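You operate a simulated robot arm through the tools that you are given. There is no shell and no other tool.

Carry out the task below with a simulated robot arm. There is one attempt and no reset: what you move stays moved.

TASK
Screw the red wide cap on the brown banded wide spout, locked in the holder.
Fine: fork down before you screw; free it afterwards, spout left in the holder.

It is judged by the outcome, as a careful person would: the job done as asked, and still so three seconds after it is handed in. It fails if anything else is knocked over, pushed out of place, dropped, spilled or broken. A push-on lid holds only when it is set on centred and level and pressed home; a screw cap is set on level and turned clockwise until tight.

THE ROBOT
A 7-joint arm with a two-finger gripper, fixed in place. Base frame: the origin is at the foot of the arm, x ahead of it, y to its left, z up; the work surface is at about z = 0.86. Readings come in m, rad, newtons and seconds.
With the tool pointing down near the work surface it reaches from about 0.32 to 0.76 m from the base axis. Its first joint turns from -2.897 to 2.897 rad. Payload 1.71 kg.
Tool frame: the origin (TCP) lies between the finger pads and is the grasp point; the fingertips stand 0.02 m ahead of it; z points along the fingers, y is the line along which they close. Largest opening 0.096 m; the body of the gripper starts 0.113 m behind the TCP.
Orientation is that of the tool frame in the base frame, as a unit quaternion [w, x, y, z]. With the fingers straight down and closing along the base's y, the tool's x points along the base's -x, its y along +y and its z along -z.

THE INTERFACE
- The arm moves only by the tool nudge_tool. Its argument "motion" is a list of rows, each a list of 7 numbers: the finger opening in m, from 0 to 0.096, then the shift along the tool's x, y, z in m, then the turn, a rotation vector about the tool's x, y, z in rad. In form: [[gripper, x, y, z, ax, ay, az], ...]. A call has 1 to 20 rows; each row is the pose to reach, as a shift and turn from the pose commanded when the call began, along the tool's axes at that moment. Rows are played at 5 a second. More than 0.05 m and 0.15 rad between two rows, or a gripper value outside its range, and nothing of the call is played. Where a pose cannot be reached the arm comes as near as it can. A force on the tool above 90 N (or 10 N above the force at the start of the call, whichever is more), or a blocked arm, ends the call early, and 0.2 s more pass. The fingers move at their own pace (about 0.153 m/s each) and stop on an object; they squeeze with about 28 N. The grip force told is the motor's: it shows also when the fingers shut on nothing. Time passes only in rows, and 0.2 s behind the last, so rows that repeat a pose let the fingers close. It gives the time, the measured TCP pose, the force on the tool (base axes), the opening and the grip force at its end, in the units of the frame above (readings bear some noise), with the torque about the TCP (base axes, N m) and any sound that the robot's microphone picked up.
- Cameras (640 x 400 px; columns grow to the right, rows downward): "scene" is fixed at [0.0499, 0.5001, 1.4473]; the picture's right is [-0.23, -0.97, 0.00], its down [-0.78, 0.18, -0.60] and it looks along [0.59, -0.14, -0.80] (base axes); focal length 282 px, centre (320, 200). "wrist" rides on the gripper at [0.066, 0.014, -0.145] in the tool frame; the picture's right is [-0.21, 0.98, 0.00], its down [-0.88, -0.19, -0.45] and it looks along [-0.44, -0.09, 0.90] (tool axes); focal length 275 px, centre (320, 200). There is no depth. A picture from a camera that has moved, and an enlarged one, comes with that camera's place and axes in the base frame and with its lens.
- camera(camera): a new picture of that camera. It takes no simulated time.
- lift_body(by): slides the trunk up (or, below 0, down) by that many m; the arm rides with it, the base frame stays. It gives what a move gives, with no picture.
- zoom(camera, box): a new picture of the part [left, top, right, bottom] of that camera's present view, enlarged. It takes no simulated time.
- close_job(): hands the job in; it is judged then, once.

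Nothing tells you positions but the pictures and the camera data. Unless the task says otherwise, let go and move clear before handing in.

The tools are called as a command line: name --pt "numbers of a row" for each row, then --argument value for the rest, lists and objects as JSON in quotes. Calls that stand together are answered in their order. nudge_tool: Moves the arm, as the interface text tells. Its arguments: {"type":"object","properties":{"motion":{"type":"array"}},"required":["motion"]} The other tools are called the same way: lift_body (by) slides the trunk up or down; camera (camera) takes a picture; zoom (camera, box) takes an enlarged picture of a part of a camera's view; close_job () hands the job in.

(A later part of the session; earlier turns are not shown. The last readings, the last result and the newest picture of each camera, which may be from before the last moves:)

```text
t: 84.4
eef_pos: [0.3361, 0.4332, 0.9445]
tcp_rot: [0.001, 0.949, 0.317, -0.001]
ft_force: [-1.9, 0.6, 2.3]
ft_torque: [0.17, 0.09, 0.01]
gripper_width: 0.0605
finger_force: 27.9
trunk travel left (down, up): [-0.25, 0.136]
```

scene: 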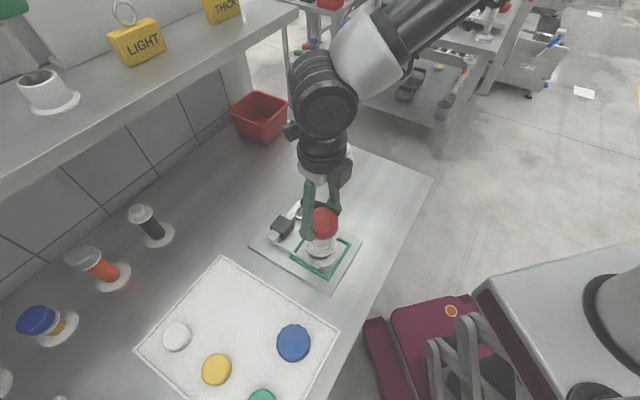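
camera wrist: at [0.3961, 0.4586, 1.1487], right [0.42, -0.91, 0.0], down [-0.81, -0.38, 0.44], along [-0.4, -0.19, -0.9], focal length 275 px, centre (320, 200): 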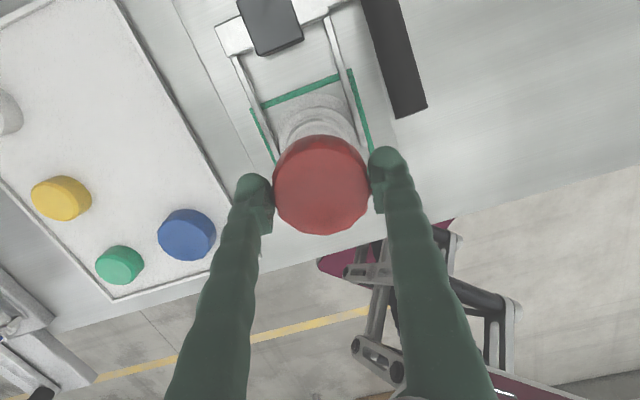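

Lateral force is now near zero, so the cap is centred on the mouth. I'll press lightly and start turning clockwise, watching height and torque.

nudge_tool --pt "0.02 0 0 0.001 0 0 0" --pt "0.02 0 0 0.0015 0 0 0.1" --pt "0.02 0 0 0.0015 0 0 0.2" --pt "0.02 0 0 0.0015 0 0 0.3" --pt "0.02 0 0 0.0015 0 0 0.4" --pt "0.02 0 0 0.0015 0 0 0.5" --pt "0.02 0 0 0.0015 0 0 0.6" --pt "0.02 0 0 0.0015 0 0 0.6"

zoom --camera "scene" --box '[285, 205, 355, 275]'

zoom --camera "wrist" --box '[220, 60, 420, 240]'

```text
t: 86.2
eef_pos: [0.3365, 0.4327, 0.9441]
tcp_rot: [0.0, 1.0, 0.022, 0.001]
ft_force: [-1.4, -16.7, 3.2]
ft_torque: [-0.32, -0.01, 0.04]
gripper_width: 0.0606
finger_force: 28.2
trunk travel left (down, up): [-0.25, 0.136]
```

```text
5.71 times, centred on (320, 240) of scene
camera zoom: at [0.0499, 0.5001, 1.4473], right [-0.23, -0.97, 0.0], down [-0.78, 0.18, -0.6], along [0.59, -0.14, -0.8], focal length 1614 px, centre (320, -29)
```

zoom: 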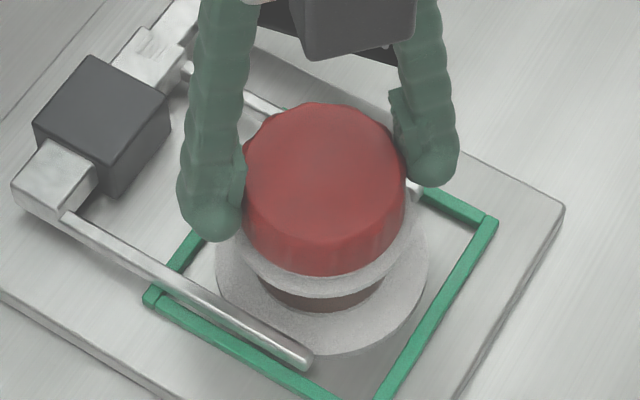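

```text
2.22 times, centred on (320, 150) of wrist
camera zoom: at [0.4043, 0.4213, 1.0892], right [-0.16, -0.99, 0.0], down [-0.88, 0.15, 0.44], along [-0.44, 0.07, -0.9], focal length 612 px, centre (320, 311)
```

zoom: 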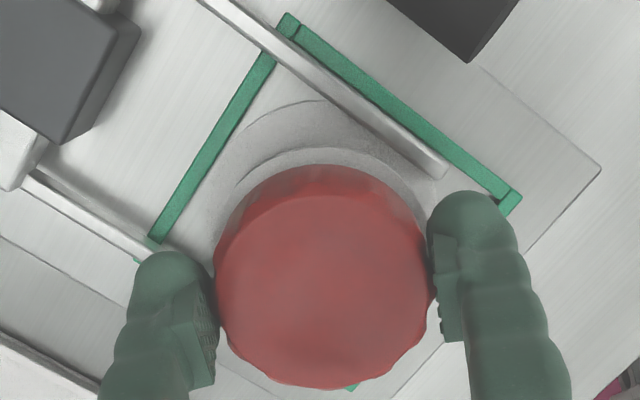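

The cap turns with the gripper. A side force of about 17 N has built up in -y, so I'll shift 1.5 mm that way and check.

nudge_tool --pt "0.02 0 0.0008 0 0 0 0" --pt "0.02 0 0.0015 0 0 0 0" --pt "0.02 0 0.0015 0 0 0 0"

```text
t: 87.0
eef_pos: [0.3371, 0.4322, 0.9437]
tcp_rot: [-0.001, 1.0, 0.022, 0.001]
ft_force: [-0.9, -10.2, 1.4]
ft_torque: [-0.34, -0.01, 0.0]
gripper_width: 0.0607
finger_force: 28.3
trunk travel left (down, up): [-0.25, 0.136]
```

nudge_tool --pt "0.02 0 0.001 0 0 0 0" --pt "0.02 0 0.0015 0 0 0 0" --pt "0.02 0 0.0015 0 0 0 0"

zoom --camera "scene" --box '[285, 205, 355, 275]'

zoom --camera "wrist" --box '[220, 60, 420, 240]'

```text
t: 87.8
eef_pos: [0.3368, 0.4316, 0.9453]
tcp_rot: [-0.001, 1.0, 0.023, 0.0]
ft_force: [-1.9, -1.0, 6.5]
ft_torque: [-0.05, 0.1, -0.01]
gripper_width: 0.0604
finger_force: 28.1
trunk travel left (down, up): [-0.25, 0.136]
```

```text
5.71 times, centred on (320, 240) of scene
camera zoom: at [0.0499, 0.5001, 1.4473], right [-0.23, -0.97, 0.0], down [-0.78, 0.18, -0.6], along [0.59, -0.14, -0.8], focal length 1614 px, centre (320, -29)
```

zoom: 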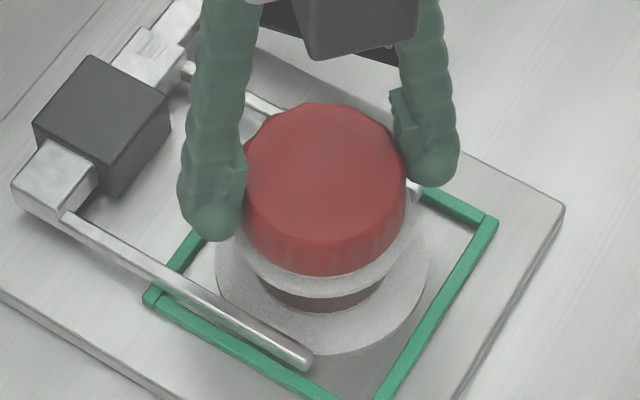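

```text
2.22 times, centred on (320, 150) of wrist
camera zoom: at [0.4042, 0.4205, 1.0892], right [-0.16, -0.99, 0.0], down [-0.88, 0.14, 0.44], along [-0.44, 0.08, -0.9], focal length 612 px, centre (320, 311)
```

zoom: 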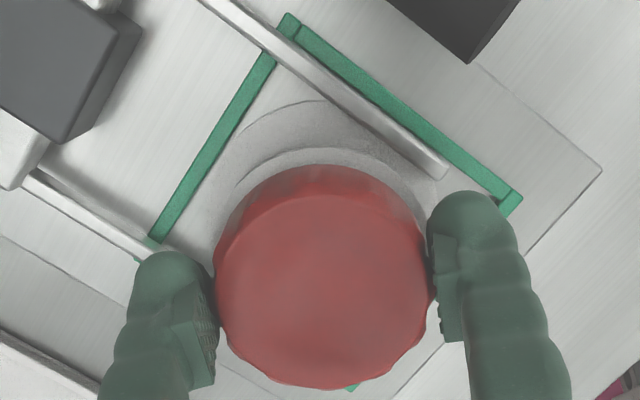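

Lateral force is gone again. I'll keep turning clockwise in smaller bites, correcting sideways from the force reading each time.

nudge_tool --pt "0.02 0 0.0003 0.0003 0 0 0.1" --pt "0.02 0 0.0006 0.0005 0 0 0.2" --pt "0.02 0 0.0009 0.0005 0 0 0.3" --pt "0.02 0 0.0009 0.0005 0 0 0.3"

```text
t: 88.8
eef_pos: [0.3364, 0.4291, 0.9439]
tcp_rot: [-0.001, 0.992, -0.128, 0.001]
ft_force: [-2.5, 5.7, 9.1]
ft_torque: [0.21, 0.03, -0.02]
gripper_width: 0.0606
finger_force: 28.1
trunk travel left (down, up): [-0.25, 0.136]
```

nudge_tool --pt "0.02 0 -0.0008 0.0 0 0 0.05" --pt "0.02 0 -0.001 0.0 0 0 0.15" --pt "0.02 0 -0.001 0.0 0 0 0.25" --pt "0.02 0 -0.001 0.0 0 0 0.35" --pt "0.02 0 -0.001 0.0 0 0 0.45" --pt "0.02 0 -0.001 0.0 0 0 0.45"

zoom --camera "scene" --box '[285, 205, 355, 275]'

zoom --camera "wrist" --box '[220, 60, 420, 240]'

```text
t: 90.2
eef_pos: [0.3369, 0.4302, 0.9435]
tcp_rot: [-0.001, 0.938, -0.346, 0.0]
ft_force: [-10.8, -0.4, 8.1]
ft_torque: [0.0, 0.17, 0.03]
gripper_width: 0.0604
finger_force: 27.8
trunk travel left (down, up): [-0.25, 0.136]
```

```text
5.71 times, centred on (320, 240) of scene
camera zoom: at [0.0499, 0.5001, 1.4473], right [-0.23, -0.97, 0.0], down [-0.78, 0.18, -0.6], along [0.59, -0.14, -0.8], focal length 1614 px, centre (320, -29)
```

zoom: 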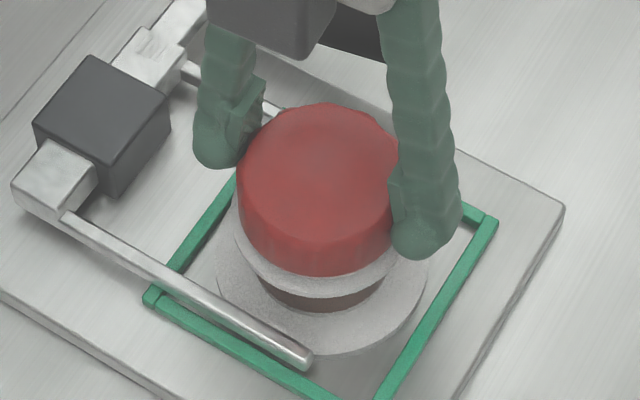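

```text
2.22 times, centred on (320, 150) of wrist
camera zoom: at [0.3786, 0.3768, 1.0885], right [-0.79, -0.61, 0.0], down [-0.55, 0.71, 0.44], along [-0.27, 0.35, -0.9], focal length 612 px, centre (320, 311)
```

zoom: 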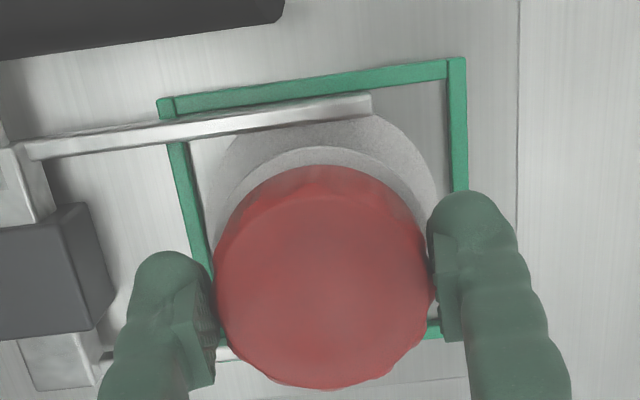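

The cap has turned about 1.35 rad in total and looks level. I'll correct the -x side force and continue turning with a little more downward push.

nudge_tool --pt "0.02 -0.0009 0.0008 0.0005 0 0 0.05" --pt "0.02 -0.0009 0.0008 0.001 0 0 0.15" --pt "0.02 -0.0009 0.0008 0.001 0 0 0.25" --pt "0.02 -0.0009 0.0008 0.001 0 0 0.35" --pt "0.02 -0.0009 0.0008 0.001 0 0 0.45" --pt "0.02 -0.0009 0.0008 0.001 0 0 0.55" --pt "0.02 -0.0009 0.0008 0.001 0 0 0.55"

```text
t: 91.8
eef_pos: [0.335, 0.429, 0.9434]
tcp_rot: [0.0, 0.809, -0.588, 0.0]
ft_force: [-9.0, -9.4, 18.5]
ft_torque: [-0.22, 0.12, 0.03]
gripper_width: 0.0606
finger_force: 28.1
trunk travel left (down, up): [-0.25, 0.136]
```

nudge_tool --pt "0.02 0.0005 0.001 0.0 0 0 0.0" --pt "0.02 0.0008 0.0015 0.0 0 0 0.0" --pt "0.02 0.0008 0.0015 0.0 0 0 0.0"

zoom --camera "scene" --box '[295, 215, 350, 265]'

zoom --camera "wrist" --box '[265, 90, 375, 160]'

```text
t: 92.6
eef_pos: [0.3345, 0.4292, 0.9427]
tcp_rot: [-0.001, 0.809, -0.587, 0.0]
ft_force: [-5.9, -6.2, 14.9]
ft_torque: [-0.18, 0.04, 0.03]
gripper_width: 0.0606
finger_force: 28.1
trunk travel left (down, up): [-0.25, 0.136]
```

```text
8.00 times, centred on (322, 240) of scene
camera zoom: at [0.0499, 0.5001, 1.4473], right [-0.23, -0.97, 0.0], down [-0.78, 0.18, -0.6], along [0.59, -0.14, -0.8], focal length 2259 px, centre (300, -120)
```

zoom: 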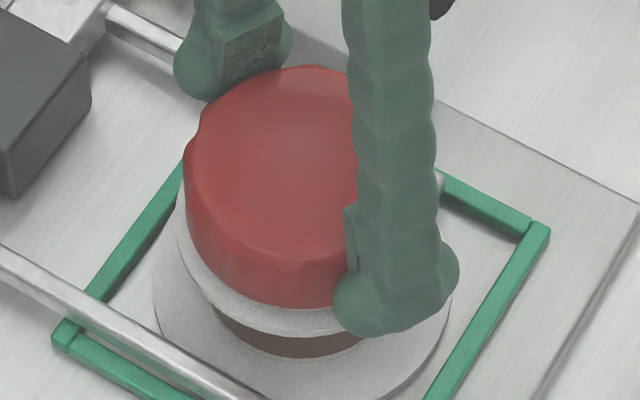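

```text
5.71 times, centred on (320, 125) of wrist
camera zoom: at [0.3433, 0.3621, 1.0876], right [-0.99, -0.11, 0.0], down [-0.1, 0.89, 0.45], along [-0.05, 0.44, -0.89], focal length 1573 px, centre (320, 629)
```

zoom: 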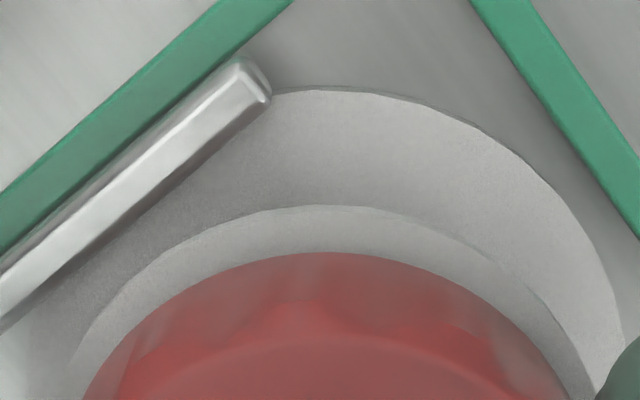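

The cap is about 5 mm above the collar and level, so the threads appear to be around each other. I'll continue turning clockwise with a small downward feed.

nudge_tool --pt "0.02 0.0003 0.0006 0.0002 0 0 0.1" --pt "0.02 0.0003 0.0006 0.0004 0 0 0.2" --pt "0.02 0.0003 0.0006 0.0006 0 0 0.3" --pt "0.02 0.0003 0.0006 0.0008 0 0 0.4" --pt "0.02 0.0003 0.0006 0.0008 0 0 0.5" --pt "0.02 0.0003 0.0006 0.0008 0 0 0.6" --pt "0.02 0.0003 0.0006 0.0008 0 0 0.6"

zoom --camera "scene" --box '[295, 215, 350, 265]'

zoom --camera "wrist" --box '[220, 60, 420, 240]'

```text
t: 94.2
eef_pos: [0.3345, 0.429, 0.9419]
tcp_rot: [0.002, -0.599, 0.801, 0.0]
ft_force: [-9.6, -2.4, 24.7]
ft_torque: [-0.03, 0.22, 0.01]
gripper_width: 0.0605
finger_force: 28.1
trunk travel left (down, up): [-0.25, 0.136]
```

```text
8.00 times, centred on (322, 240) of scene
camera zoom: at [0.0499, 0.5001, 1.4473], right [-0.23, -0.97, 0.0], down [-0.78, 0.18, -0.6], along [0.59, -0.14, -0.8], focal length 2259 px, centre (300, -120)
```

zoom: 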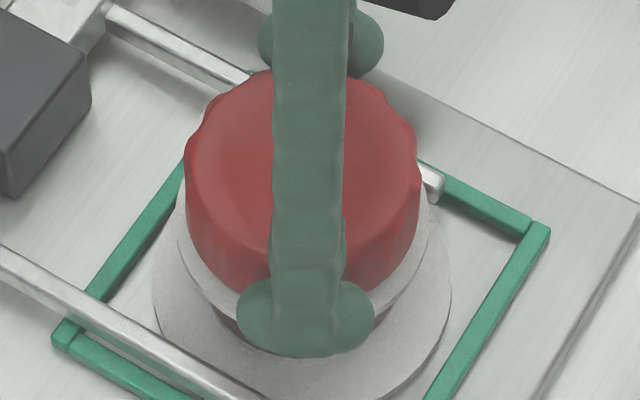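

```text
2.22 times, centred on (320, 150) of wrist
camera zoom: at [0.3027, 0.3696, 1.0867], right [-0.88, 0.47, 0.0], down [0.42, 0.79, 0.45], along [0.21, 0.39, -0.89], focal length 612 px, centre (320, 311)
```

zoom: 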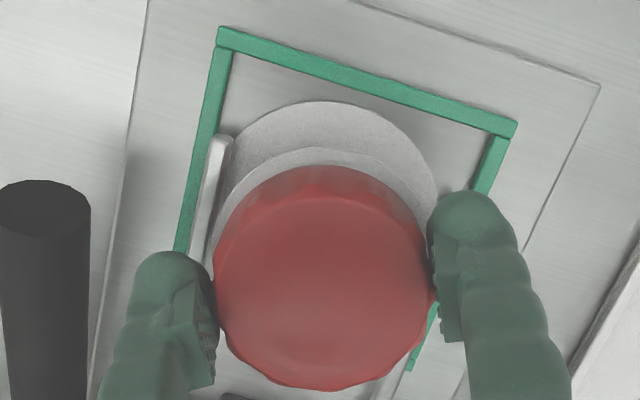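

I'll test whether the thread has caught by easing upward about 3 mm. A held cap would pull back down.

nudge_tool --pt "0.02 -0.0006 -0.0008 -0.001 0 0 0" --pt "0.02 -0.0006 -0.0008 -0.002 0 0 0" --pt "0.02 -0.0006 -0.0008 -0.003 0 0 0" --pt "0.02 -0.0006 -0.0008 -0.003 0 0 0"

```text
t: 95.2
eef_pos: [0.3343, 0.4291, 0.9429]
tcp_rot: [-0.001, -0.6, 0.8, 0.0]
ft_force: [-17.2, -4.9, -10.8]
ft_torque: [0.18, 0.06, 0.07]
gripper_width: 0.0606
finger_force: 27.4
trunk travel left (down, up): [-0.25, 0.136]
```

The tool is pulled down (-10.8 N) when I ease up, so the thread has engaged. I'll restore the height, relieve the side load and keep turning.

nudge_tool --pt "0.02 0.0008 0.0014 0.001 0 0 0" --pt "0.02 0.001 0.0018 0.0018 0 0 0.05" --pt "0.02 0.001 0.0018 0.0018 0 0 0.15" --pt "0.02 0.001 0.0018 0.0018 0 0 0.25" --pt "0.02 0.001 0.0018 0.0018 0 0 0.35" --pt "0.02 0.001 0.0018 0.0018 0 0 0.45" --pt "0.02 0.001 0.0018 0.0018 0 0 0.55" --pt "0.02 0.001 0.0018 0.0018 0 0 0.55"

```text
t: 97.0
eef_pos: [0.3332, 0.4286, 0.9422]
tcp_rot: [0.0, -0.36, 0.933, 0.0]
ft_force: [-18.8, -1.5, -15.5]
ft_torque: [-0.13, 0.38, 0.03]
gripper_width: 0.0607
finger_force: 28.3
trunk travel left (down, up): [-0.25, 0.136]
```

The cap is now threading down and pulling the tool with it. I'll feed down, correct sideways, and keep turning.

nudge_tool --pt "0.02 0.001 0.0009 0.001 0 0 0" --pt "0.02 0.00185 0.0017 0.002 0 0 0.05" --pt "0.02 0.00185 0.0017 0.0022 0 0 0.15" --pt "0.02 0.00185 0.0017 0.0024 0 0 0.25" --pt "0.02 0.00185 0.0017 0.0026 0 0 0.35" --pt "0.02 0.00185 0.0017 0.0028 0 0 0.45" --pt "0.02 0.00185 0.0017 0.003 0 0 0.55" --pt "0.02 0.00185 0.0017 0.003 0 0 0.55"

zoom --camera "scene" --box '[285, 205, 355, 275]'

zoom --camera "wrist" --box '[220, 60, 420, 240]'

```text
t: 98.8
eef_pos: [0.3322, 0.431, 0.9418]
tcp_rot: [0.003, -0.092, 0.996, 0.003]
ft_force: [-0.6, 10.1, 27.5]
ft_torque: [0.24, -0.08, 0.0]
gripper_width: 0.0607
finger_force: 28.1
trunk travel left (down, up): [-0.25, 0.136]
```

```text
5.71 times, centred on (320, 240) of scene
camera zoom: at [0.0499, 0.5001, 1.4473], right [-0.23, -0.97, 0.0], down [-0.78, 0.18, -0.6], along [0.59, -0.14, -0.8], focal length 1614 px, centre (320, -29)
```

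zoom: 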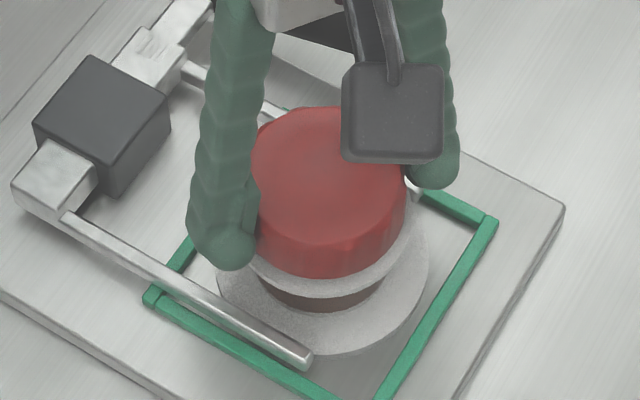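

```text
2.22 times, centred on (320, 150) of wrist
camera zoom: at [0.2653, 0.4318, 1.0859], right [0.02, 1.0, 0.01], down [0.89, -0.02, 0.45], along [0.45, 0.0, -0.89], focal length 612 px, centre (320, 311)
```

zoom: 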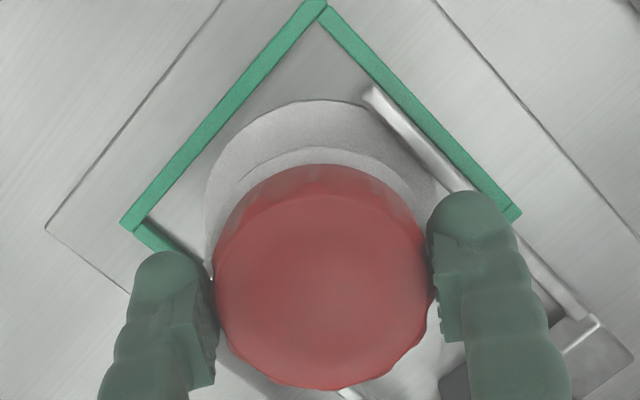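

zoom --camera "wrist" --box '[265, 90, 375, 160]'

zoom --camera "scene" --box '[295, 215, 350, 265]'

```text
5.71 times, centred on (320, 125) of wrist
camera zoom: at [0.2653, 0.4318, 1.0859], right [0.02, 1.0, 0.01], down [0.89, -0.02, 0.45], along [0.45, 0.0, -0.89], focal length 1573 px, centre (320, 629)
```

zoom: 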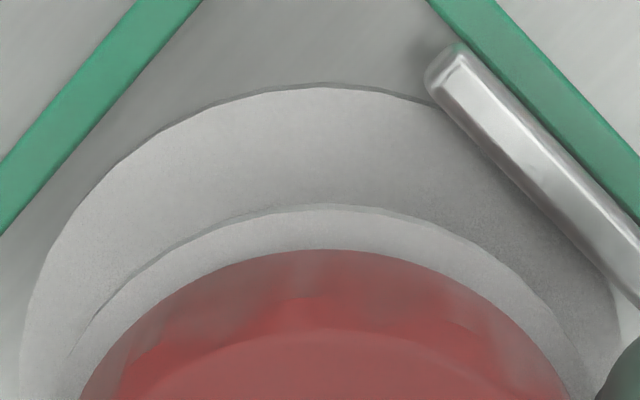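

```text
8.00 times, centred on (322, 240) of scene
camera zoom: at [0.0499, 0.5001, 1.4473], right [-0.23, -0.97, 0.0], down [-0.78, 0.18, -0.6], along [0.59, -0.14, -0.8], focal length 2259 px, centre (300, -120)
```

zoom: 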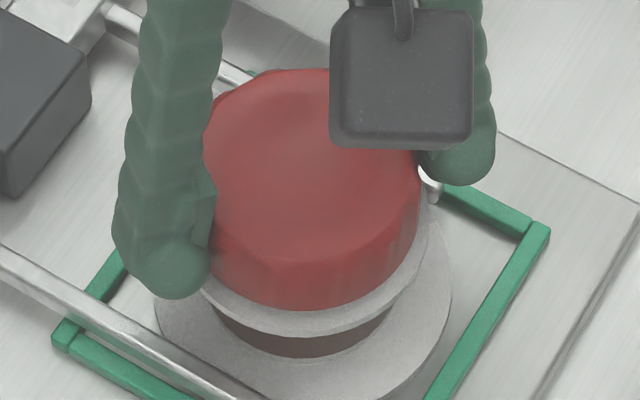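

The cap has come down about 1 mm over the last 1.7 rad and is still level, consistent with a screw pitch of roughly 3-4 mm. I'll continue with less push.

nudge_tool --pt "0.02 -0.0003 0.0013 -0.001 0 0 0" --pt "0.02 -0.0003 0.0013 -0.001 0 0 0.1" --pt "0.02 -0.0003 0.0013 -0.001 0 0 0.2" --pt "0.02 -0.0003 0.0013 -0.001 0 0 0.3" --pt "0.02 -0.0003 0.0013 -0.0008 0 0 0.4" --pt "0.02 -0.0003 0.0013 -0.0006 0 0 0.5" --pt "0.02 -0.0003 0.0013 -0.0005 0 0 0.6" --pt "0.02 -0.0003 0.0013 -0.0005 0 0 0.6"

```text
t: 100.6
eef_pos: [0.3313, 0.4336, 0.9399]
tcp_rot: [0.001, 0.206, 0.978, 0.002]
ft_force: [1.9, 21.0, 17.6]
ft_torque: [0.38, -0.16, 0.05]
gripper_width: 0.0608
finger_force: 27.8
trunk travel left (down, up): [-0.25, 0.136]
```

nudge_tool --pt "0.02 0.0005 0.0012 0.0 0 0 0" --pt "0.02 0.001 0.0023 0.0 0 0 0" --pt "0.02 0.001 0.0023 0.0 0 0 0.1" --pt "0.02 0.001 0.0023 0.0 0 0 0.2" --pt "0.02 0.001 0.0023 0.0 0 0 0.3" --pt "0.02 0.001 0.0023 0.0 0 0 0.4" --pt "0.02 0.001 0.0023 0.0 0 0 0.4"

zoom --camera "scene" --box '[295, 215, 350, 265]'

zoom --camera "wrist" --box '[220, 60, 420, 240]'

```text
t: 102.2
eef_pos: [0.333, 0.4325, 0.9402]
tcp_rot: [0.0, 0.397, 0.918, 0.001]
ft_force: [11.4, 11.7, 14.3]
ft_torque: [0.09, -0.29, 0.02]
gripper_width: 0.0608
finger_force: 27.8
trunk travel left (down, up): [-0.25, 0.136]
```

```text
8.00 times, centred on (322, 240) of scene
camera zoom: at [0.0499, 0.5001, 1.4473], right [-0.23, -0.97, 0.0], down [-0.78, 0.18, -0.6], along [0.59, -0.14, -0.8], focal length 2259 px, centre (300, -120)
```

zoom: 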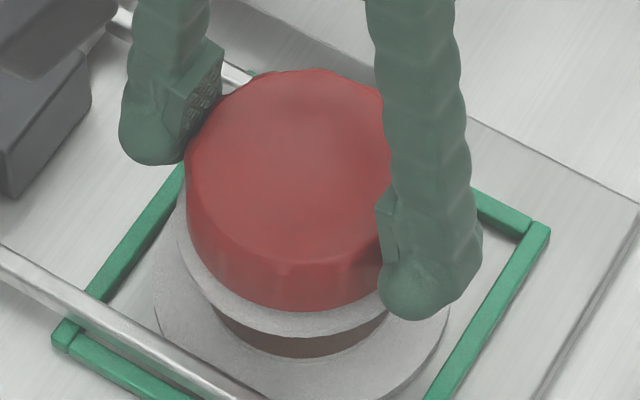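

```text
2.22 times, centred on (320, 150) of wrist
camera zoom: at [0.2985, 0.4905, 1.0851], right [0.85, 0.52, 0.0], down [0.47, -0.77, 0.44], along [0.23, -0.38, -0.9], focal length 612 px, centre (320, 311)
```

zoom: 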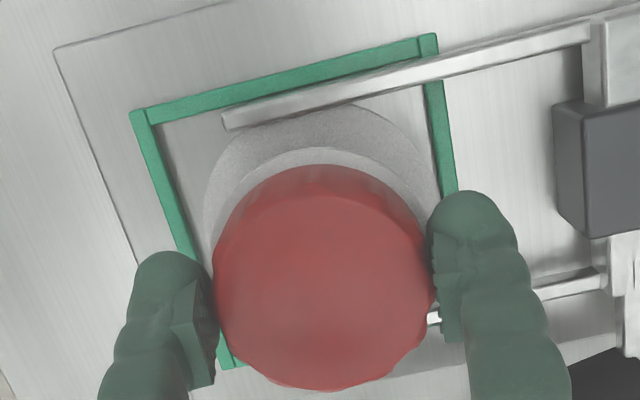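

I'll use the last bit of wrist travel clockwise before re-gripping.

nudge_tool --pt "0.02 0.0 0.0009 0.0 0 0 0" --pt "0.02 0.0 0.0018 0.0 0 0 0.05" --pt "0.02 0.0 0.0018 0.0 0 0 0.15" --pt "0.02 0.0 0.0018 0.0 0 0 0.25" --pt "0.02 0.0 0.0018 0.0 0 0 0.3" --pt "0.02 0.0 0.0018 0.0 0 0 0.3"

```text
t: 103.6
eef_pos: [0.334, 0.4348, 0.9387]
tcp_rot: [0.001, 0.53, 0.848, 0.0]
ft_force: [5.2, -1.9, 10.2]
ft_torque: [-0.02, -0.15, 0.0]
gripper_width: 0.0604
finger_force: 28.2
trunk travel left (down, up): [-0.25, 0.136]
```

nudge_tool --pt "0.02 0.0 0.0003 0.0 0 0 0.1" --pt "0.02 0.0 0.0003 0.0 0 0 0.2" --pt "0.02 0.0 0.0003 0.0 0 0 0.3" --pt "0.02 0.0 0.0003 0.0 0 0 0.3"

```text
t: 104.6
eef_pos: [0.3334, 0.4341, 0.9394]
tcp_rot: [0.0, 0.651, 0.759, 0.0]
ft_force: [4.2, 0.1, 5.1]
ft_torque: [-0.03, -0.09, 0.01]
gripper_width: 0.0604
finger_force: 28.5
trunk travel left (down, up): [-0.25, 0.136]
```

nudge_tool --pt "0.02 0.0 0.0 0.0003 0 0 0.1" --pt "0.02 0.0 0.0 0.0005 0 0 0.2" --pt "0.02 0.0 0.0 0.0007 0 0 0.3" --pt "0.02 0.0 0.0 0.0007 0 0 0.4" --pt "0.02 0.0 0.0 0.0007 0 0 0.4"

zoom --camera "scene" --box '[295, 215, 350, 265]'

```text
t: 105.8
eef_pos: [0.334, 0.4332, 0.9393]
tcp_rot: [-0.001, 0.788, 0.616, 0.001]
ft_force: [10.2, -0.5, 11.8]
ft_torque: [-0.16, -0.07, -0.02]
gripper_width: 0.0607
finger_force: 28.6
trunk travel left (down, up): [-0.25, 0.136]
```

```text
8.00 times, centred on (322, 240) of scene
camera zoom: at [0.0499, 0.5001, 1.4473], right [-0.23, -0.97, 0.0], down [-0.78, 0.18, -0.6], along [0.59, -0.14, -0.8], focal length 2259 px, centre (300, -120)
```

zoom: 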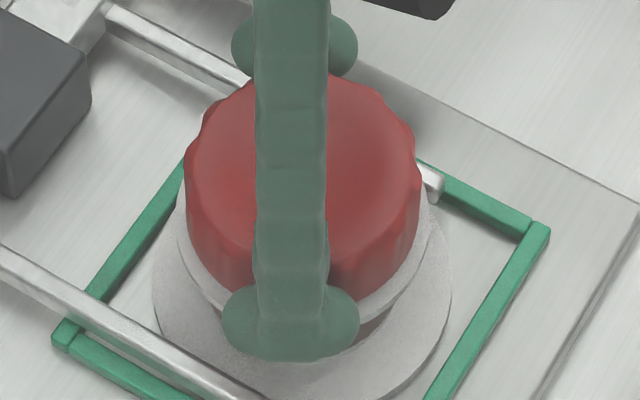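

nudge_tool --pt "0.02 0.0 -0.0008 0.0 0 0 0.1" --pt "0.02 0.0 -0.0008 0.0 0 0 0.2" --pt "0.02 0.0 -0.0008 0.0 0 0 0.3" --pt "0.02 0.0 -0.0008 0.0 0 0 0.4" --pt "0.02 0.0 -0.0008 0.0 0 0 0.4"

```text
t: 107.0
eef_pos: [0.3357, 0.4357, 0.9385]
tcp_rot: [0.0, 0.895, 0.446, 0.0]
ft_force: [25.5, -9.9, -7.5]
ft_torque: [0.05, -0.5, 0.08]
gripper_width: 0.0606
finger_force: 27.9
trunk travel left (down, up): [-0.25, 0.136]
```

The cap has made nearly a full turn. I'll relieve the side force and follow it down slightly.

nudge_tool --pt "0.02 0.0005 0.0015 0.0005 0 0 0" --pt "0.02 0.001 0.003 0.001 0 0 0" --pt "0.02 0.001 0.003 0.001 0 0 0"

zoom --camera "wrist" --box '[220, 60, 420, 240]'

zoom --camera "scene" --box '[295, 215, 350, 265]'

```text
t: 107.8
eef_pos: [0.336, 0.4338, 0.9389]
tcp_rot: [-0.001, 0.894, 0.447, 0.0]
ft_force: [10.2, -6.2, 6.2]
ft_torque: [-0.19, -0.11, 0.01]
gripper_width: 0.0605
finger_force: 27.7
trunk travel left (down, up): [-0.25, 0.136]
```

```text
2.22 times, centred on (320, 150) of wrist
camera zoom: at [0.3874, 0.4777, 1.0842], right [0.66, -0.75, 0.0], down [-0.67, -0.59, 0.44], along [-0.34, -0.29, -0.9], focal length 612 px, centre (320, 311)
```

zoom: 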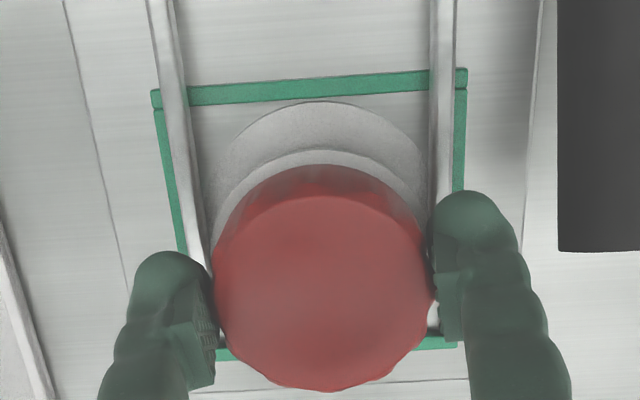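

```text
8.00 times, centred on (322, 240) of scene
camera zoom: at [0.0499, 0.5001, 1.4473], right [-0.23, -0.97, 0.0], down [-0.78, 0.18, -0.6], along [0.59, -0.14, -0.8], focal length 2259 px, centre (300, -120)
```

zoom: 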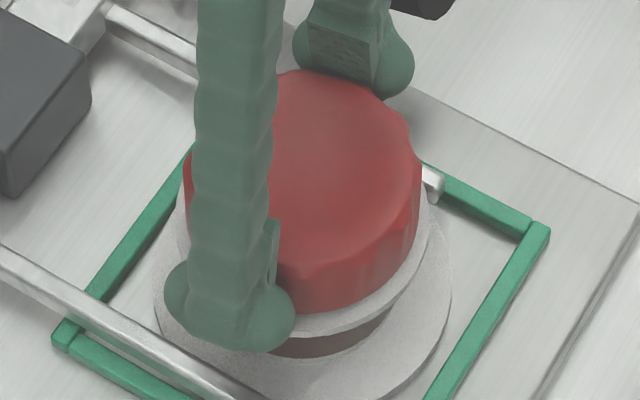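

The cap has come down about 4-5 mm and is now close to the collar. I'll try turning further until it gets tight or the wrist stops.

nudge_tool --pt "0.02 0.0 0.001 0.0 0 0 0.08" --pt "0.02 0.0 0.0015 0.0 0 0 0.16" --pt "0.02 0.0 0.0015 0.0003 0 0 0.24" --pt "0.02 0.0 0.0015 0.0003 0 0 0.32" --pt "0.02 0.0 0.0015 0.0003 0 0 0.32"

```text
t: 109.0
eef_pos: [0.3357, 0.434, 0.9383]
tcp_rot: [0.0, 0.954, 0.299, 0.0]
ft_force: [1.7, 2.2, 13.5]
ft_torque: [0.05, 0.03, 0.62]
gripper_width: 0.0608
finger_force: 28.0
trunk travel left (down, up): [-0.25, 0.136]
```

Torque has jumped to 0.62 N·m, so the cap is getting tight. A little more to snug it.

nudge_tool --pt "0.02 0.0 0.0 0.0 0 0 0.06" --pt "0.02 0.0 0.0 0.0 0 0 0.12" --pt "0.02 0.0 0.0 0.0 0 0 0.18" --pt "0.02 0.0 0.0 0.0 0 0 0.18"

zoom --camera "wrist" --box '[220, 60, 420, 240]'

zoom --camera "scene" --box '[285, 205, 355, 275]'

```text
t: 110.0
eef_pos: [0.3348, 0.4315, 0.9363]
tcp_rot: [0.0, 0.977, 0.213, -0.001]
ft_force: [-3.5, 0.4, -0.8]
ft_torque: [-0.08, -0.07, 0.47]
gripper_width: 0.0615
finger_force: 28.2
trunk travel left (down, up): [-0.25, 0.136]
```

```text
2.22 times, centred on (320, 150) of wrist
camera zoom: at [0.4021, 0.4471, 1.0817], right [0.22, -0.98, 0.0], down [-0.87, -0.19, 0.45], along [-0.43, -0.1, -0.9], focal length 612 px, centre (320, 311)
```

zoom: 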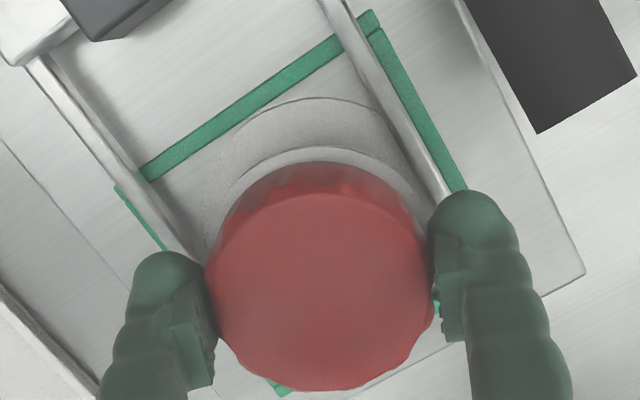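

```text
5.71 times, centred on (320, 240) of scene
camera zoom: at [0.0499, 0.5001, 1.4473], right [-0.23, -0.97, 0.0], down [-0.78, 0.18, -0.6], along [0.59, -0.14, -0.8], focal length 1614 px, centre (320, -29)
```

zoom: 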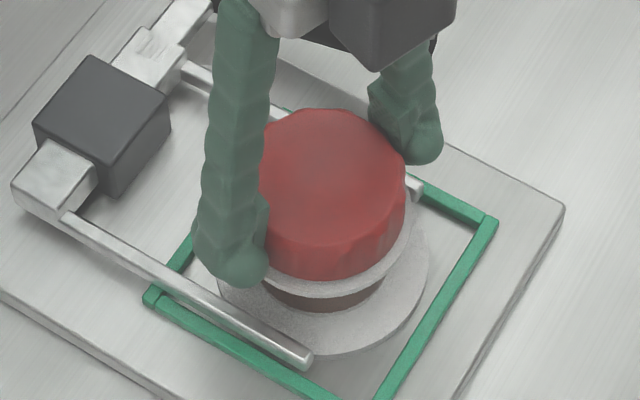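

The cap now resists at about 0.5-0.6 N·m and the fingers have slipped on it, so it seems tight. To be sure, I'll re-grip: open, rise slightly, wind back anticlockwise, then take a fresh bite.

nudge_tool --pt "0.065 0 0 0 0 0 0" --pt "0.075 0 0 0 0 0 0" --pt "0.084 0 0 0 0 0 0" --pt "0.084 0 0 -0.015 0 0 0" --pt "0.084 0 0 -0.035 0 0 0" --pt "0.084 0 0 -0.04 0 0 -0.12" --pt "0.084 0 0 -0.04 0 0 -0.26" --pt "0.084 0 0 -0.04 0 0 -0.4" --pt "0.084 0 0 -0.04 0 0 -0.54" --pt "0.084 0 0 -0.04 0 0 -0.68" --pt "0.084 0 0 -0.04 0 0 -0.82" --pt "0.084 0 0 -0.04 0 0 -0.96" --pt "0.084 0 0 -0.04 0 0 -1.1" --pt "0.084 0 0 -0.04 0 0 -1.24" --pt "0.084 0 0 -0.04 0 0 -1.38" --pt "0.084 0 0 -0.04 0 0 -1.5" --pt "0.084 0 0 -0.04 0 0 -1.5"

camera --camera "wrist"

zoom --camera "scene" --box '[285, 205, 355, 275]'

```text
t: 113.6
eef_pos: [0.3372, 0.4328, 0.979]
tcp_rot: [0.0, 0.57, 0.821, 0.0]
ft_force: [1.1, 0.1, 1.2]
ft_torque: [0.05, 0.01, 0.03]
gripper_width: 0.0839
finger_force: 0.1
trunk travel left (down, up): [-0.25, 0.136]
```

```text
taken
camera wrist: at [0.3279, 0.4994, 1.1236], right [0.99, 0.15, 0.0], down [0.13, -0.89, 0.44], along [0.07, -0.44, -0.9], focal length 275 px, centre (320, 200)
```

wrist: 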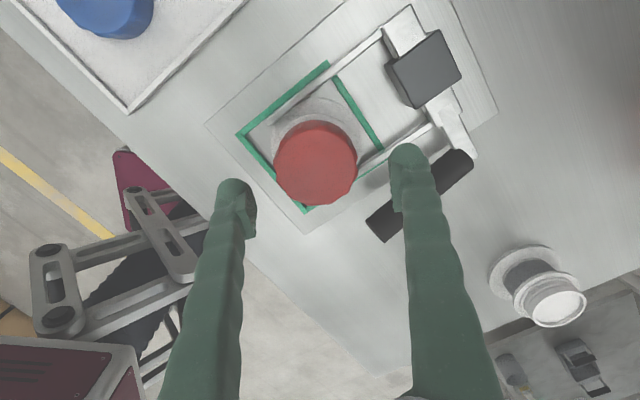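

```text
5.71 times, centred on (320, 240) of scene
camera zoom: at [0.0499, 0.5001, 1.4473], right [-0.23, -0.97, 0.0], down [-0.78, 0.18, -0.6], along [0.59, -0.14, -0.8], focal length 1614 px, centre (320, -29)
```

zoom: 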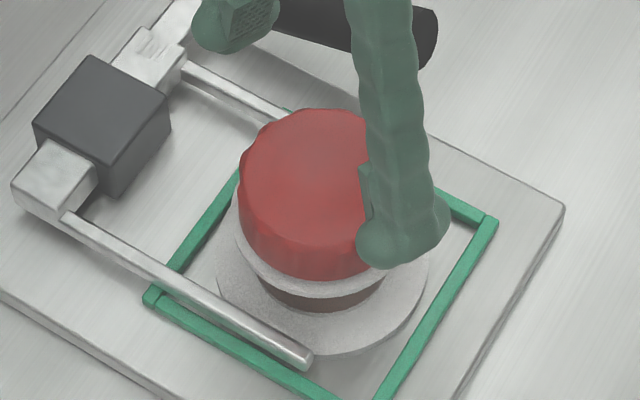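

The cap stays on by itself. I'll look closely at whether it is level and seated.

zoom --camera "wrist" --box '[240, 70, 400, 230]'

zoom --camera "scene" --box '[295, 215, 350, 265]'

```text
2.50 times, centred on (320, 150) of wrist
camera zoom: at [0.3279, 0.4994, 1.1236], right [0.99, 0.15, 0.0], down [0.13, -0.89, 0.44], along [0.07, -0.44, -0.9], focal length 688 px, centre (320, 325)
```

zoom: 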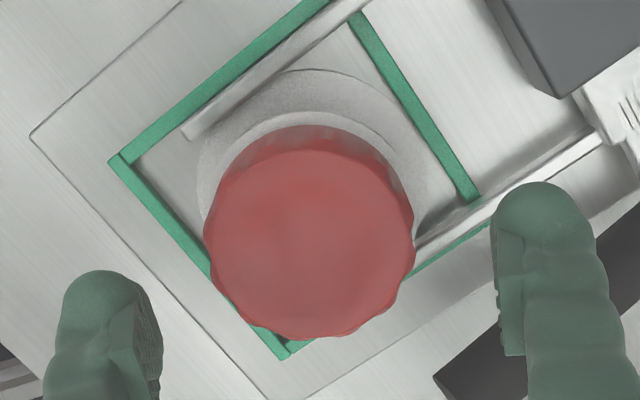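

```text
8.00 times, centred on (322, 240) of scene
camera zoom: at [0.0499, 0.5001, 1.4473], right [-0.23, -0.97, 0.0], down [-0.78, 0.18, -0.6], along [0.59, -0.14, -0.8], focal length 2259 px, centre (300, -120)
```

zoom: 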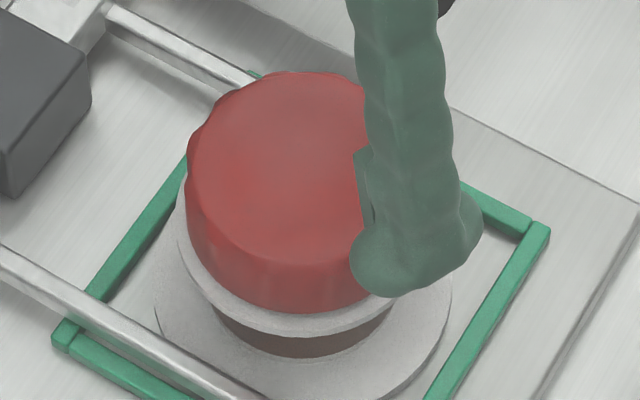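

The cap looks level, concentric and close to the collar. I'll take a fresh grip and check that it can't be turned further.

nudge_tool --pt "0.084 0.001 -0.0028 0.015 0 0 0" --pt "0.084 0.001 -0.0028 0.03 0 0 0" --pt "0.084 0.001 -0.0028 0.04 0 0 0" --pt "0.084 0.001 -0.0028 0.044 0 0 0" --pt "0.076 0.001 -0.0028 0.044 0 0 0" --pt "0.068 0.001 -0.0028 0.044 0 0 0" --pt "0.063 0.001 -0.0028 0.044 0 0 0" --pt "0.058 0.001 -0.0028 0.044 0 0 0" --pt "0.04 0.001 -0.0028 0.044 0 0 0" --pt "0.02 0.001 -0.0028 0.044 0 0 0" --pt "0.02 0.001 -0.0028 0.044 0 0 0"

zoom --camera "wrist" --box '[220, 60, 420, 240]'

```text
t: 116.0
eef_pos: [0.3336, 0.4335, 0.9345]
tcp_rot: [0.0, 0.57, 0.821, 0.0]
ft_force: [-3.5, -1.7, -0.5]
ft_torque: [-0.07, 0.1, -0.02]
gripper_width: 0.061
finger_force: 28.1
trunk travel left (down, up): [-0.25, 0.136]
```

```text
2.22 times, centred on (320, 150) of wrist
camera zoom: at [0.3251, 0.4991, 1.079], right [0.99, 0.15, 0.0], down [0.13, -0.89, 0.44], along [0.07, -0.44, -0.9], focal length 612 px, centre (320, 311)
```

zoom: 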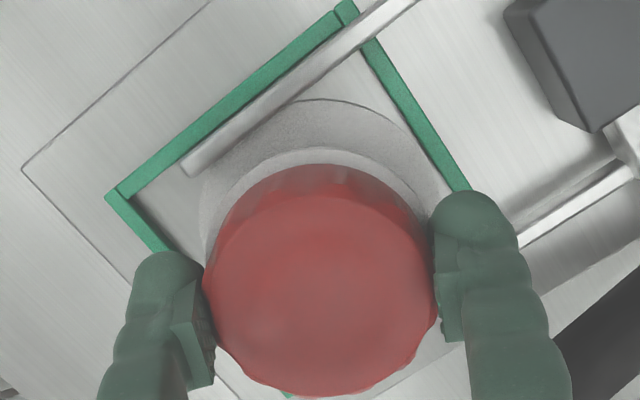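

Good fresh grip, low on the cap. Turning clockwise to test for tightness.

nudge_tool --pt "0.02 0 0 0 0 0 0.05" --pt "0.02 0 0 0 0 0 0.1" --pt "0.02 0 0 0 0 0 0.15" --pt "0.02 0 0 0 0 0 0.2" --pt "0.02 0 0 0 0 0 0.2"

zoom --camera "wrist" --box '[220, 60, 420, 240]'

```text
t: 117.2
eef_pos: [0.3343, 0.4338, 0.9353]
tcp_rot: [0.0, 0.65, 0.76, 0.002]
ft_force: [3.7, 2.7, 9.2]
ft_torque: [-0.04, -0.08, 0.61]
gripper_width: 0.062
finger_force: 27.7
trunk travel left (down, up): [-0.25, 0.136]
```

```text
2.22 times, centred on (320, 150) of wrist
camera zoom: at [0.3383, 0.4995, 1.0798], right [1.0, -0.05, 0.0], down [-0.05, -0.9, 0.44], along [-0.02, -0.44, -0.9], focal length 612 px, centre (320, 311)
```

zoom: 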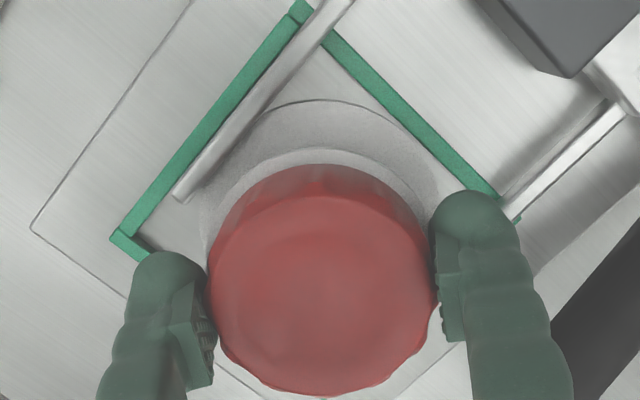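

Torque rises straight to 0.61 N·m, so the cap is tight. One more small turn to confirm that it only slips in the fingers.

nudge_tool --pt "0.02 0 0 0 0 0 0.06" --pt "0.02 0 0 0 0 0 0.12" --pt "0.02 0 0 0 0 0 0.18" --pt "0.02 0 0 0 0 0 0.24" --pt "0.02 0 0 0 0 0 0.24"

zoom --camera "wrist" --box '[220, 60, 420, 240]'

zoom --camera "scene" --box '[285, 205, 355, 275]'

```text
t: 118.4
eef_pos: [0.3342, 0.4326, 0.9332]
tcp_rot: [0.0, 0.736, 0.677, 0.001]
ft_force: [5.6, 3.0, 7.4]
ft_torque: [0.0, -0.2, 0.61]
gripper_width: 0.0616
finger_force: 27.9
trunk travel left (down, up): [-0.25, 0.136]
```

```text
2.22 times, centred on (320, 150) of wrist
camera zoom: at [0.3546, 0.4971, 1.0788], right [0.96, -0.29, 0.0], down [-0.26, -0.86, 0.44], along [-0.13, -0.42, -0.9], focal length 612 px, centre (320, 311)
```

zoom: 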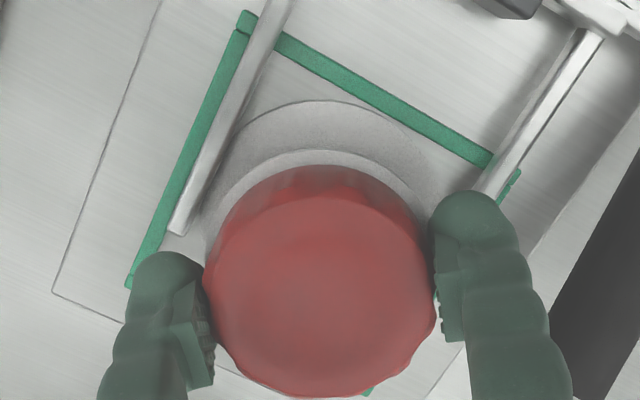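

```text
5.71 times, centred on (320, 240) of scene
camera zoom: at [0.0499, 0.5001, 1.4473], right [-0.23, -0.97, 0.0], down [-0.78, 0.18, -0.6], along [0.59, -0.14, -0.8], focal length 1614 px, centre (320, -29)
```

zoom: 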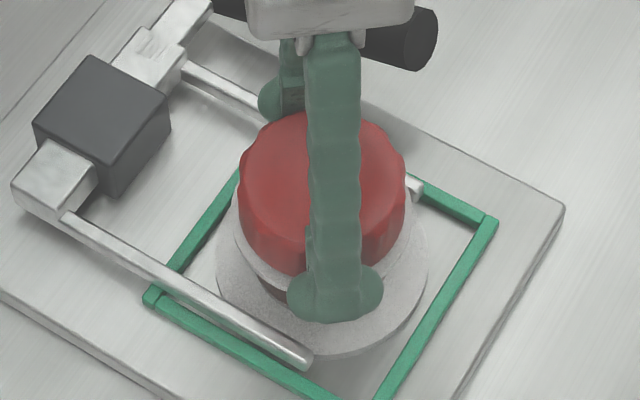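

The torque stays capped at 0.61 N·m while only the grip slips, so the cap is fully tight. I'll open, rise, and head back towards the fork handle to free the spout.

nudge_tool --pt "0.065 0 0 0 0 0 0" --pt "0.075 0 0 0 0 0 0" --pt "0.084 0 0 0 0 0 0" --pt "0.084 0 0 -0.02 0 0 0" --pt "0.084 0 0 -0.05 0 0 0" --pt "0.084 0 0 -0.09 0 0 0" --pt "0.084 0 0 -0.12 0 0 0" --pt "0.08 -0.005 0.01 -0.12 0 0 -0.14" --pt "0.075 -0.01 0.02 -0.12 0 0 -0.28" --pt "0.07 -0.016 0.03 -0.12 0 0 -0.42" --pt "0.065 -0.022 0.04 -0.12 0 0 -0.56" --pt "0.06 -0.028 0.05 -0.12 0 0 -0.7" --pt "0.055 -0.034 0.06 -0.12 0 0 -0.84" --pt "0.05 -0.04 0.07 -0.12 0 0 -0.98" --pt "0.05 -0.0406 0.0731 -0.12 0 0 -1.12" --pt "0.05 -0.0406 0.0731 -0.12 0 0 -1.26" --pt "0.05 -0.0406 0.0731 -0.12 0 0 -1.4" --pt "0.05 -0.0406 0.0731 -0.12 0 0 -1.54" --pt "0.05 -0.0406 0.0731 -0.12 0 0 -1.68" --pt "0.05 -0.0406 0.0731 -0.12 0 0 -1.8"

zoom --camera "scene" --box '[250, 150, 380, 290]'

```text
t: 122.6
eef_pos: [0.402, 0.3854, 1.0551]
tcp_rot: [0.001, -0.075, 0.997, 0.0]
ft_force: [0.2, 0.2, -0.5]
ft_torque: [-0.02, -0.01, -0.02]
gripper_width: 0.0501
finger_force: 0.1
trunk travel left (down, up): [-0.25, 0.136]
```

```text
2.86 times, centred on (315, 220) of scene
camera zoom: at [0.0499, 0.5001, 1.4473], right [-0.23, -0.97, 0.0], down [-0.78, 0.18, -0.6], along [0.59, -0.14, -0.8], focal length 807 px, centre (334, 143)
```

zoom: 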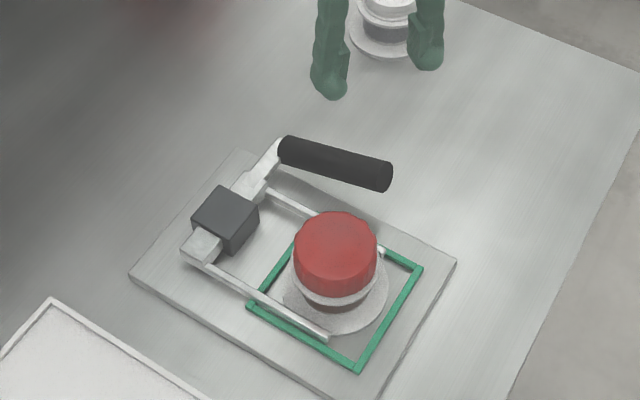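

The cap sits neatly on the spout with the fork still down. I'll check it closely and finish turning to straddle the handle.

zoom --camera "scene" --box '[295, 215, 350, 265]'

nudge_tool --pt "0.05 0 0 0 0 0 -0.13" --pt "0.05 0 0 0 0 0 -0.26" --pt "0.05 0 0 0 0 0 -0.39" --pt "0.05 0 0 0 0 0 -0.52" --pt "0.05 0 0 0 0 0 -0.635" --pt "0.05 0 0 0 0 0 -0.635"

camera --camera "wrist"

```text
8.00 times, centred on (322, 240) of scene
camera zoom: at [0.0499, 0.5001, 1.4473], right [-0.23, -0.97, 0.0], down [-0.78, 0.18, -0.6], along [0.59, -0.14, -0.8], focal length 2259 px, centre (300, -120)
```

zoom: 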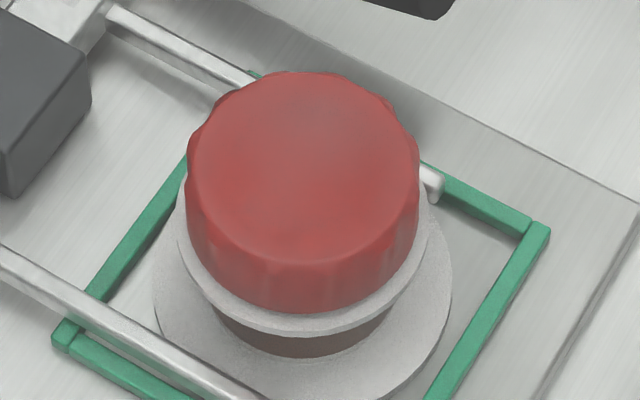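

```text
t: 124.0
eef_pos: [0.4031, 0.386, 1.0552]
tcp_rot: [0.001, -0.381, 0.925, 0.0]
ft_force: [-0.3, 0.2, 0.1]
ft_torque: [0.01, 0.01, -0.04]
gripper_width: 0.0498
finger_force: 0.1
trunk travel left (down, up): [-0.25, 0.136]
```

```text
taken
camera wrist: at [0.3472, 0.3498, 1.1993], right [-0.54, 0.84, 0.0], down [0.75, 0.49, 0.45], along [0.37, 0.24, -0.9], focal length 275 px, centre (320, 200)
```

wrist: 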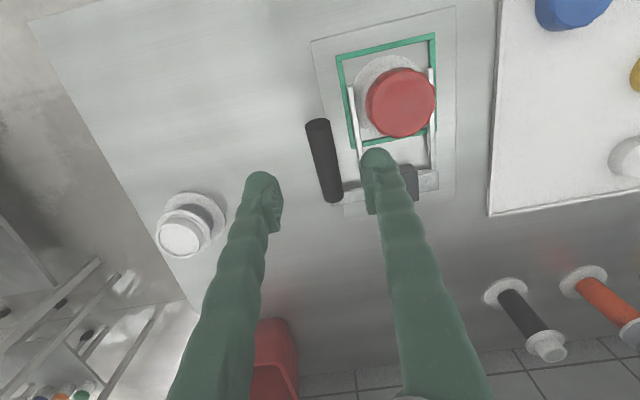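

The cap is level and concentric. I'm now lowering the open fingers around the fork handle.

nudge_tool --pt "0.05 0 0 0.035 0 0 0" --pt "0.05 0 0 0.07 0 0 0" --pt "0.05 0 0 0.1 0 0 0" --pt "0.05 0 0 0.11 0 0 0" --pt "0.05 0 0 0.11 0 0 0"

camera --camera "wrist"

zoom --camera "scene" --box '[250, 140, 380, 270]'

```text
t: 125.2
eef_pos: [0.4036, 0.3865, 0.9446]
tcp_rot: [0.001, -0.381, 0.925, 0.001]
ft_force: [-0.3, -0.2, -0.3]
ft_torque: [-0.03, 0.01, 0.01]
gripper_width: 0.05
finger_force: 0.1
trunk travel left (down, up): [-0.25, 0.136]
```

```text
taken
camera wrist: at [0.348, 0.3498, 1.0887], right [-0.54, 0.84, 0.0], down [0.75, 0.49, 0.45], along [0.37, 0.24, -0.9], focal length 275 px, centre (320, 200)
```

wrist: 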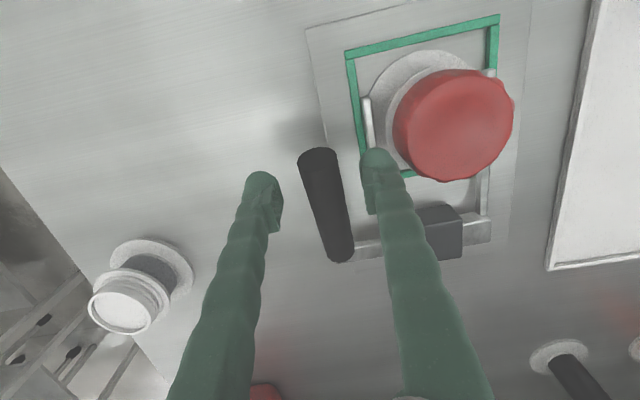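

```text
3.08 times, centred on (315, 205) of scene
camera zoom: at [0.0499, 0.5001, 1.4473], right [-0.23, -0.97, 0.0], down [-0.78, 0.18, -0.6], along [0.59, -0.14, -0.8], focal length 869 px, centre (335, 185)
```

zoom: 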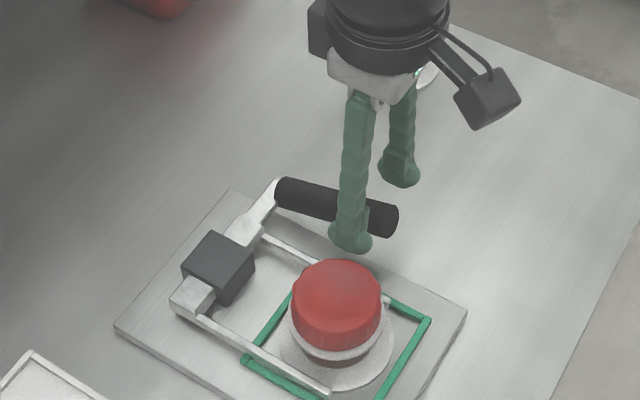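

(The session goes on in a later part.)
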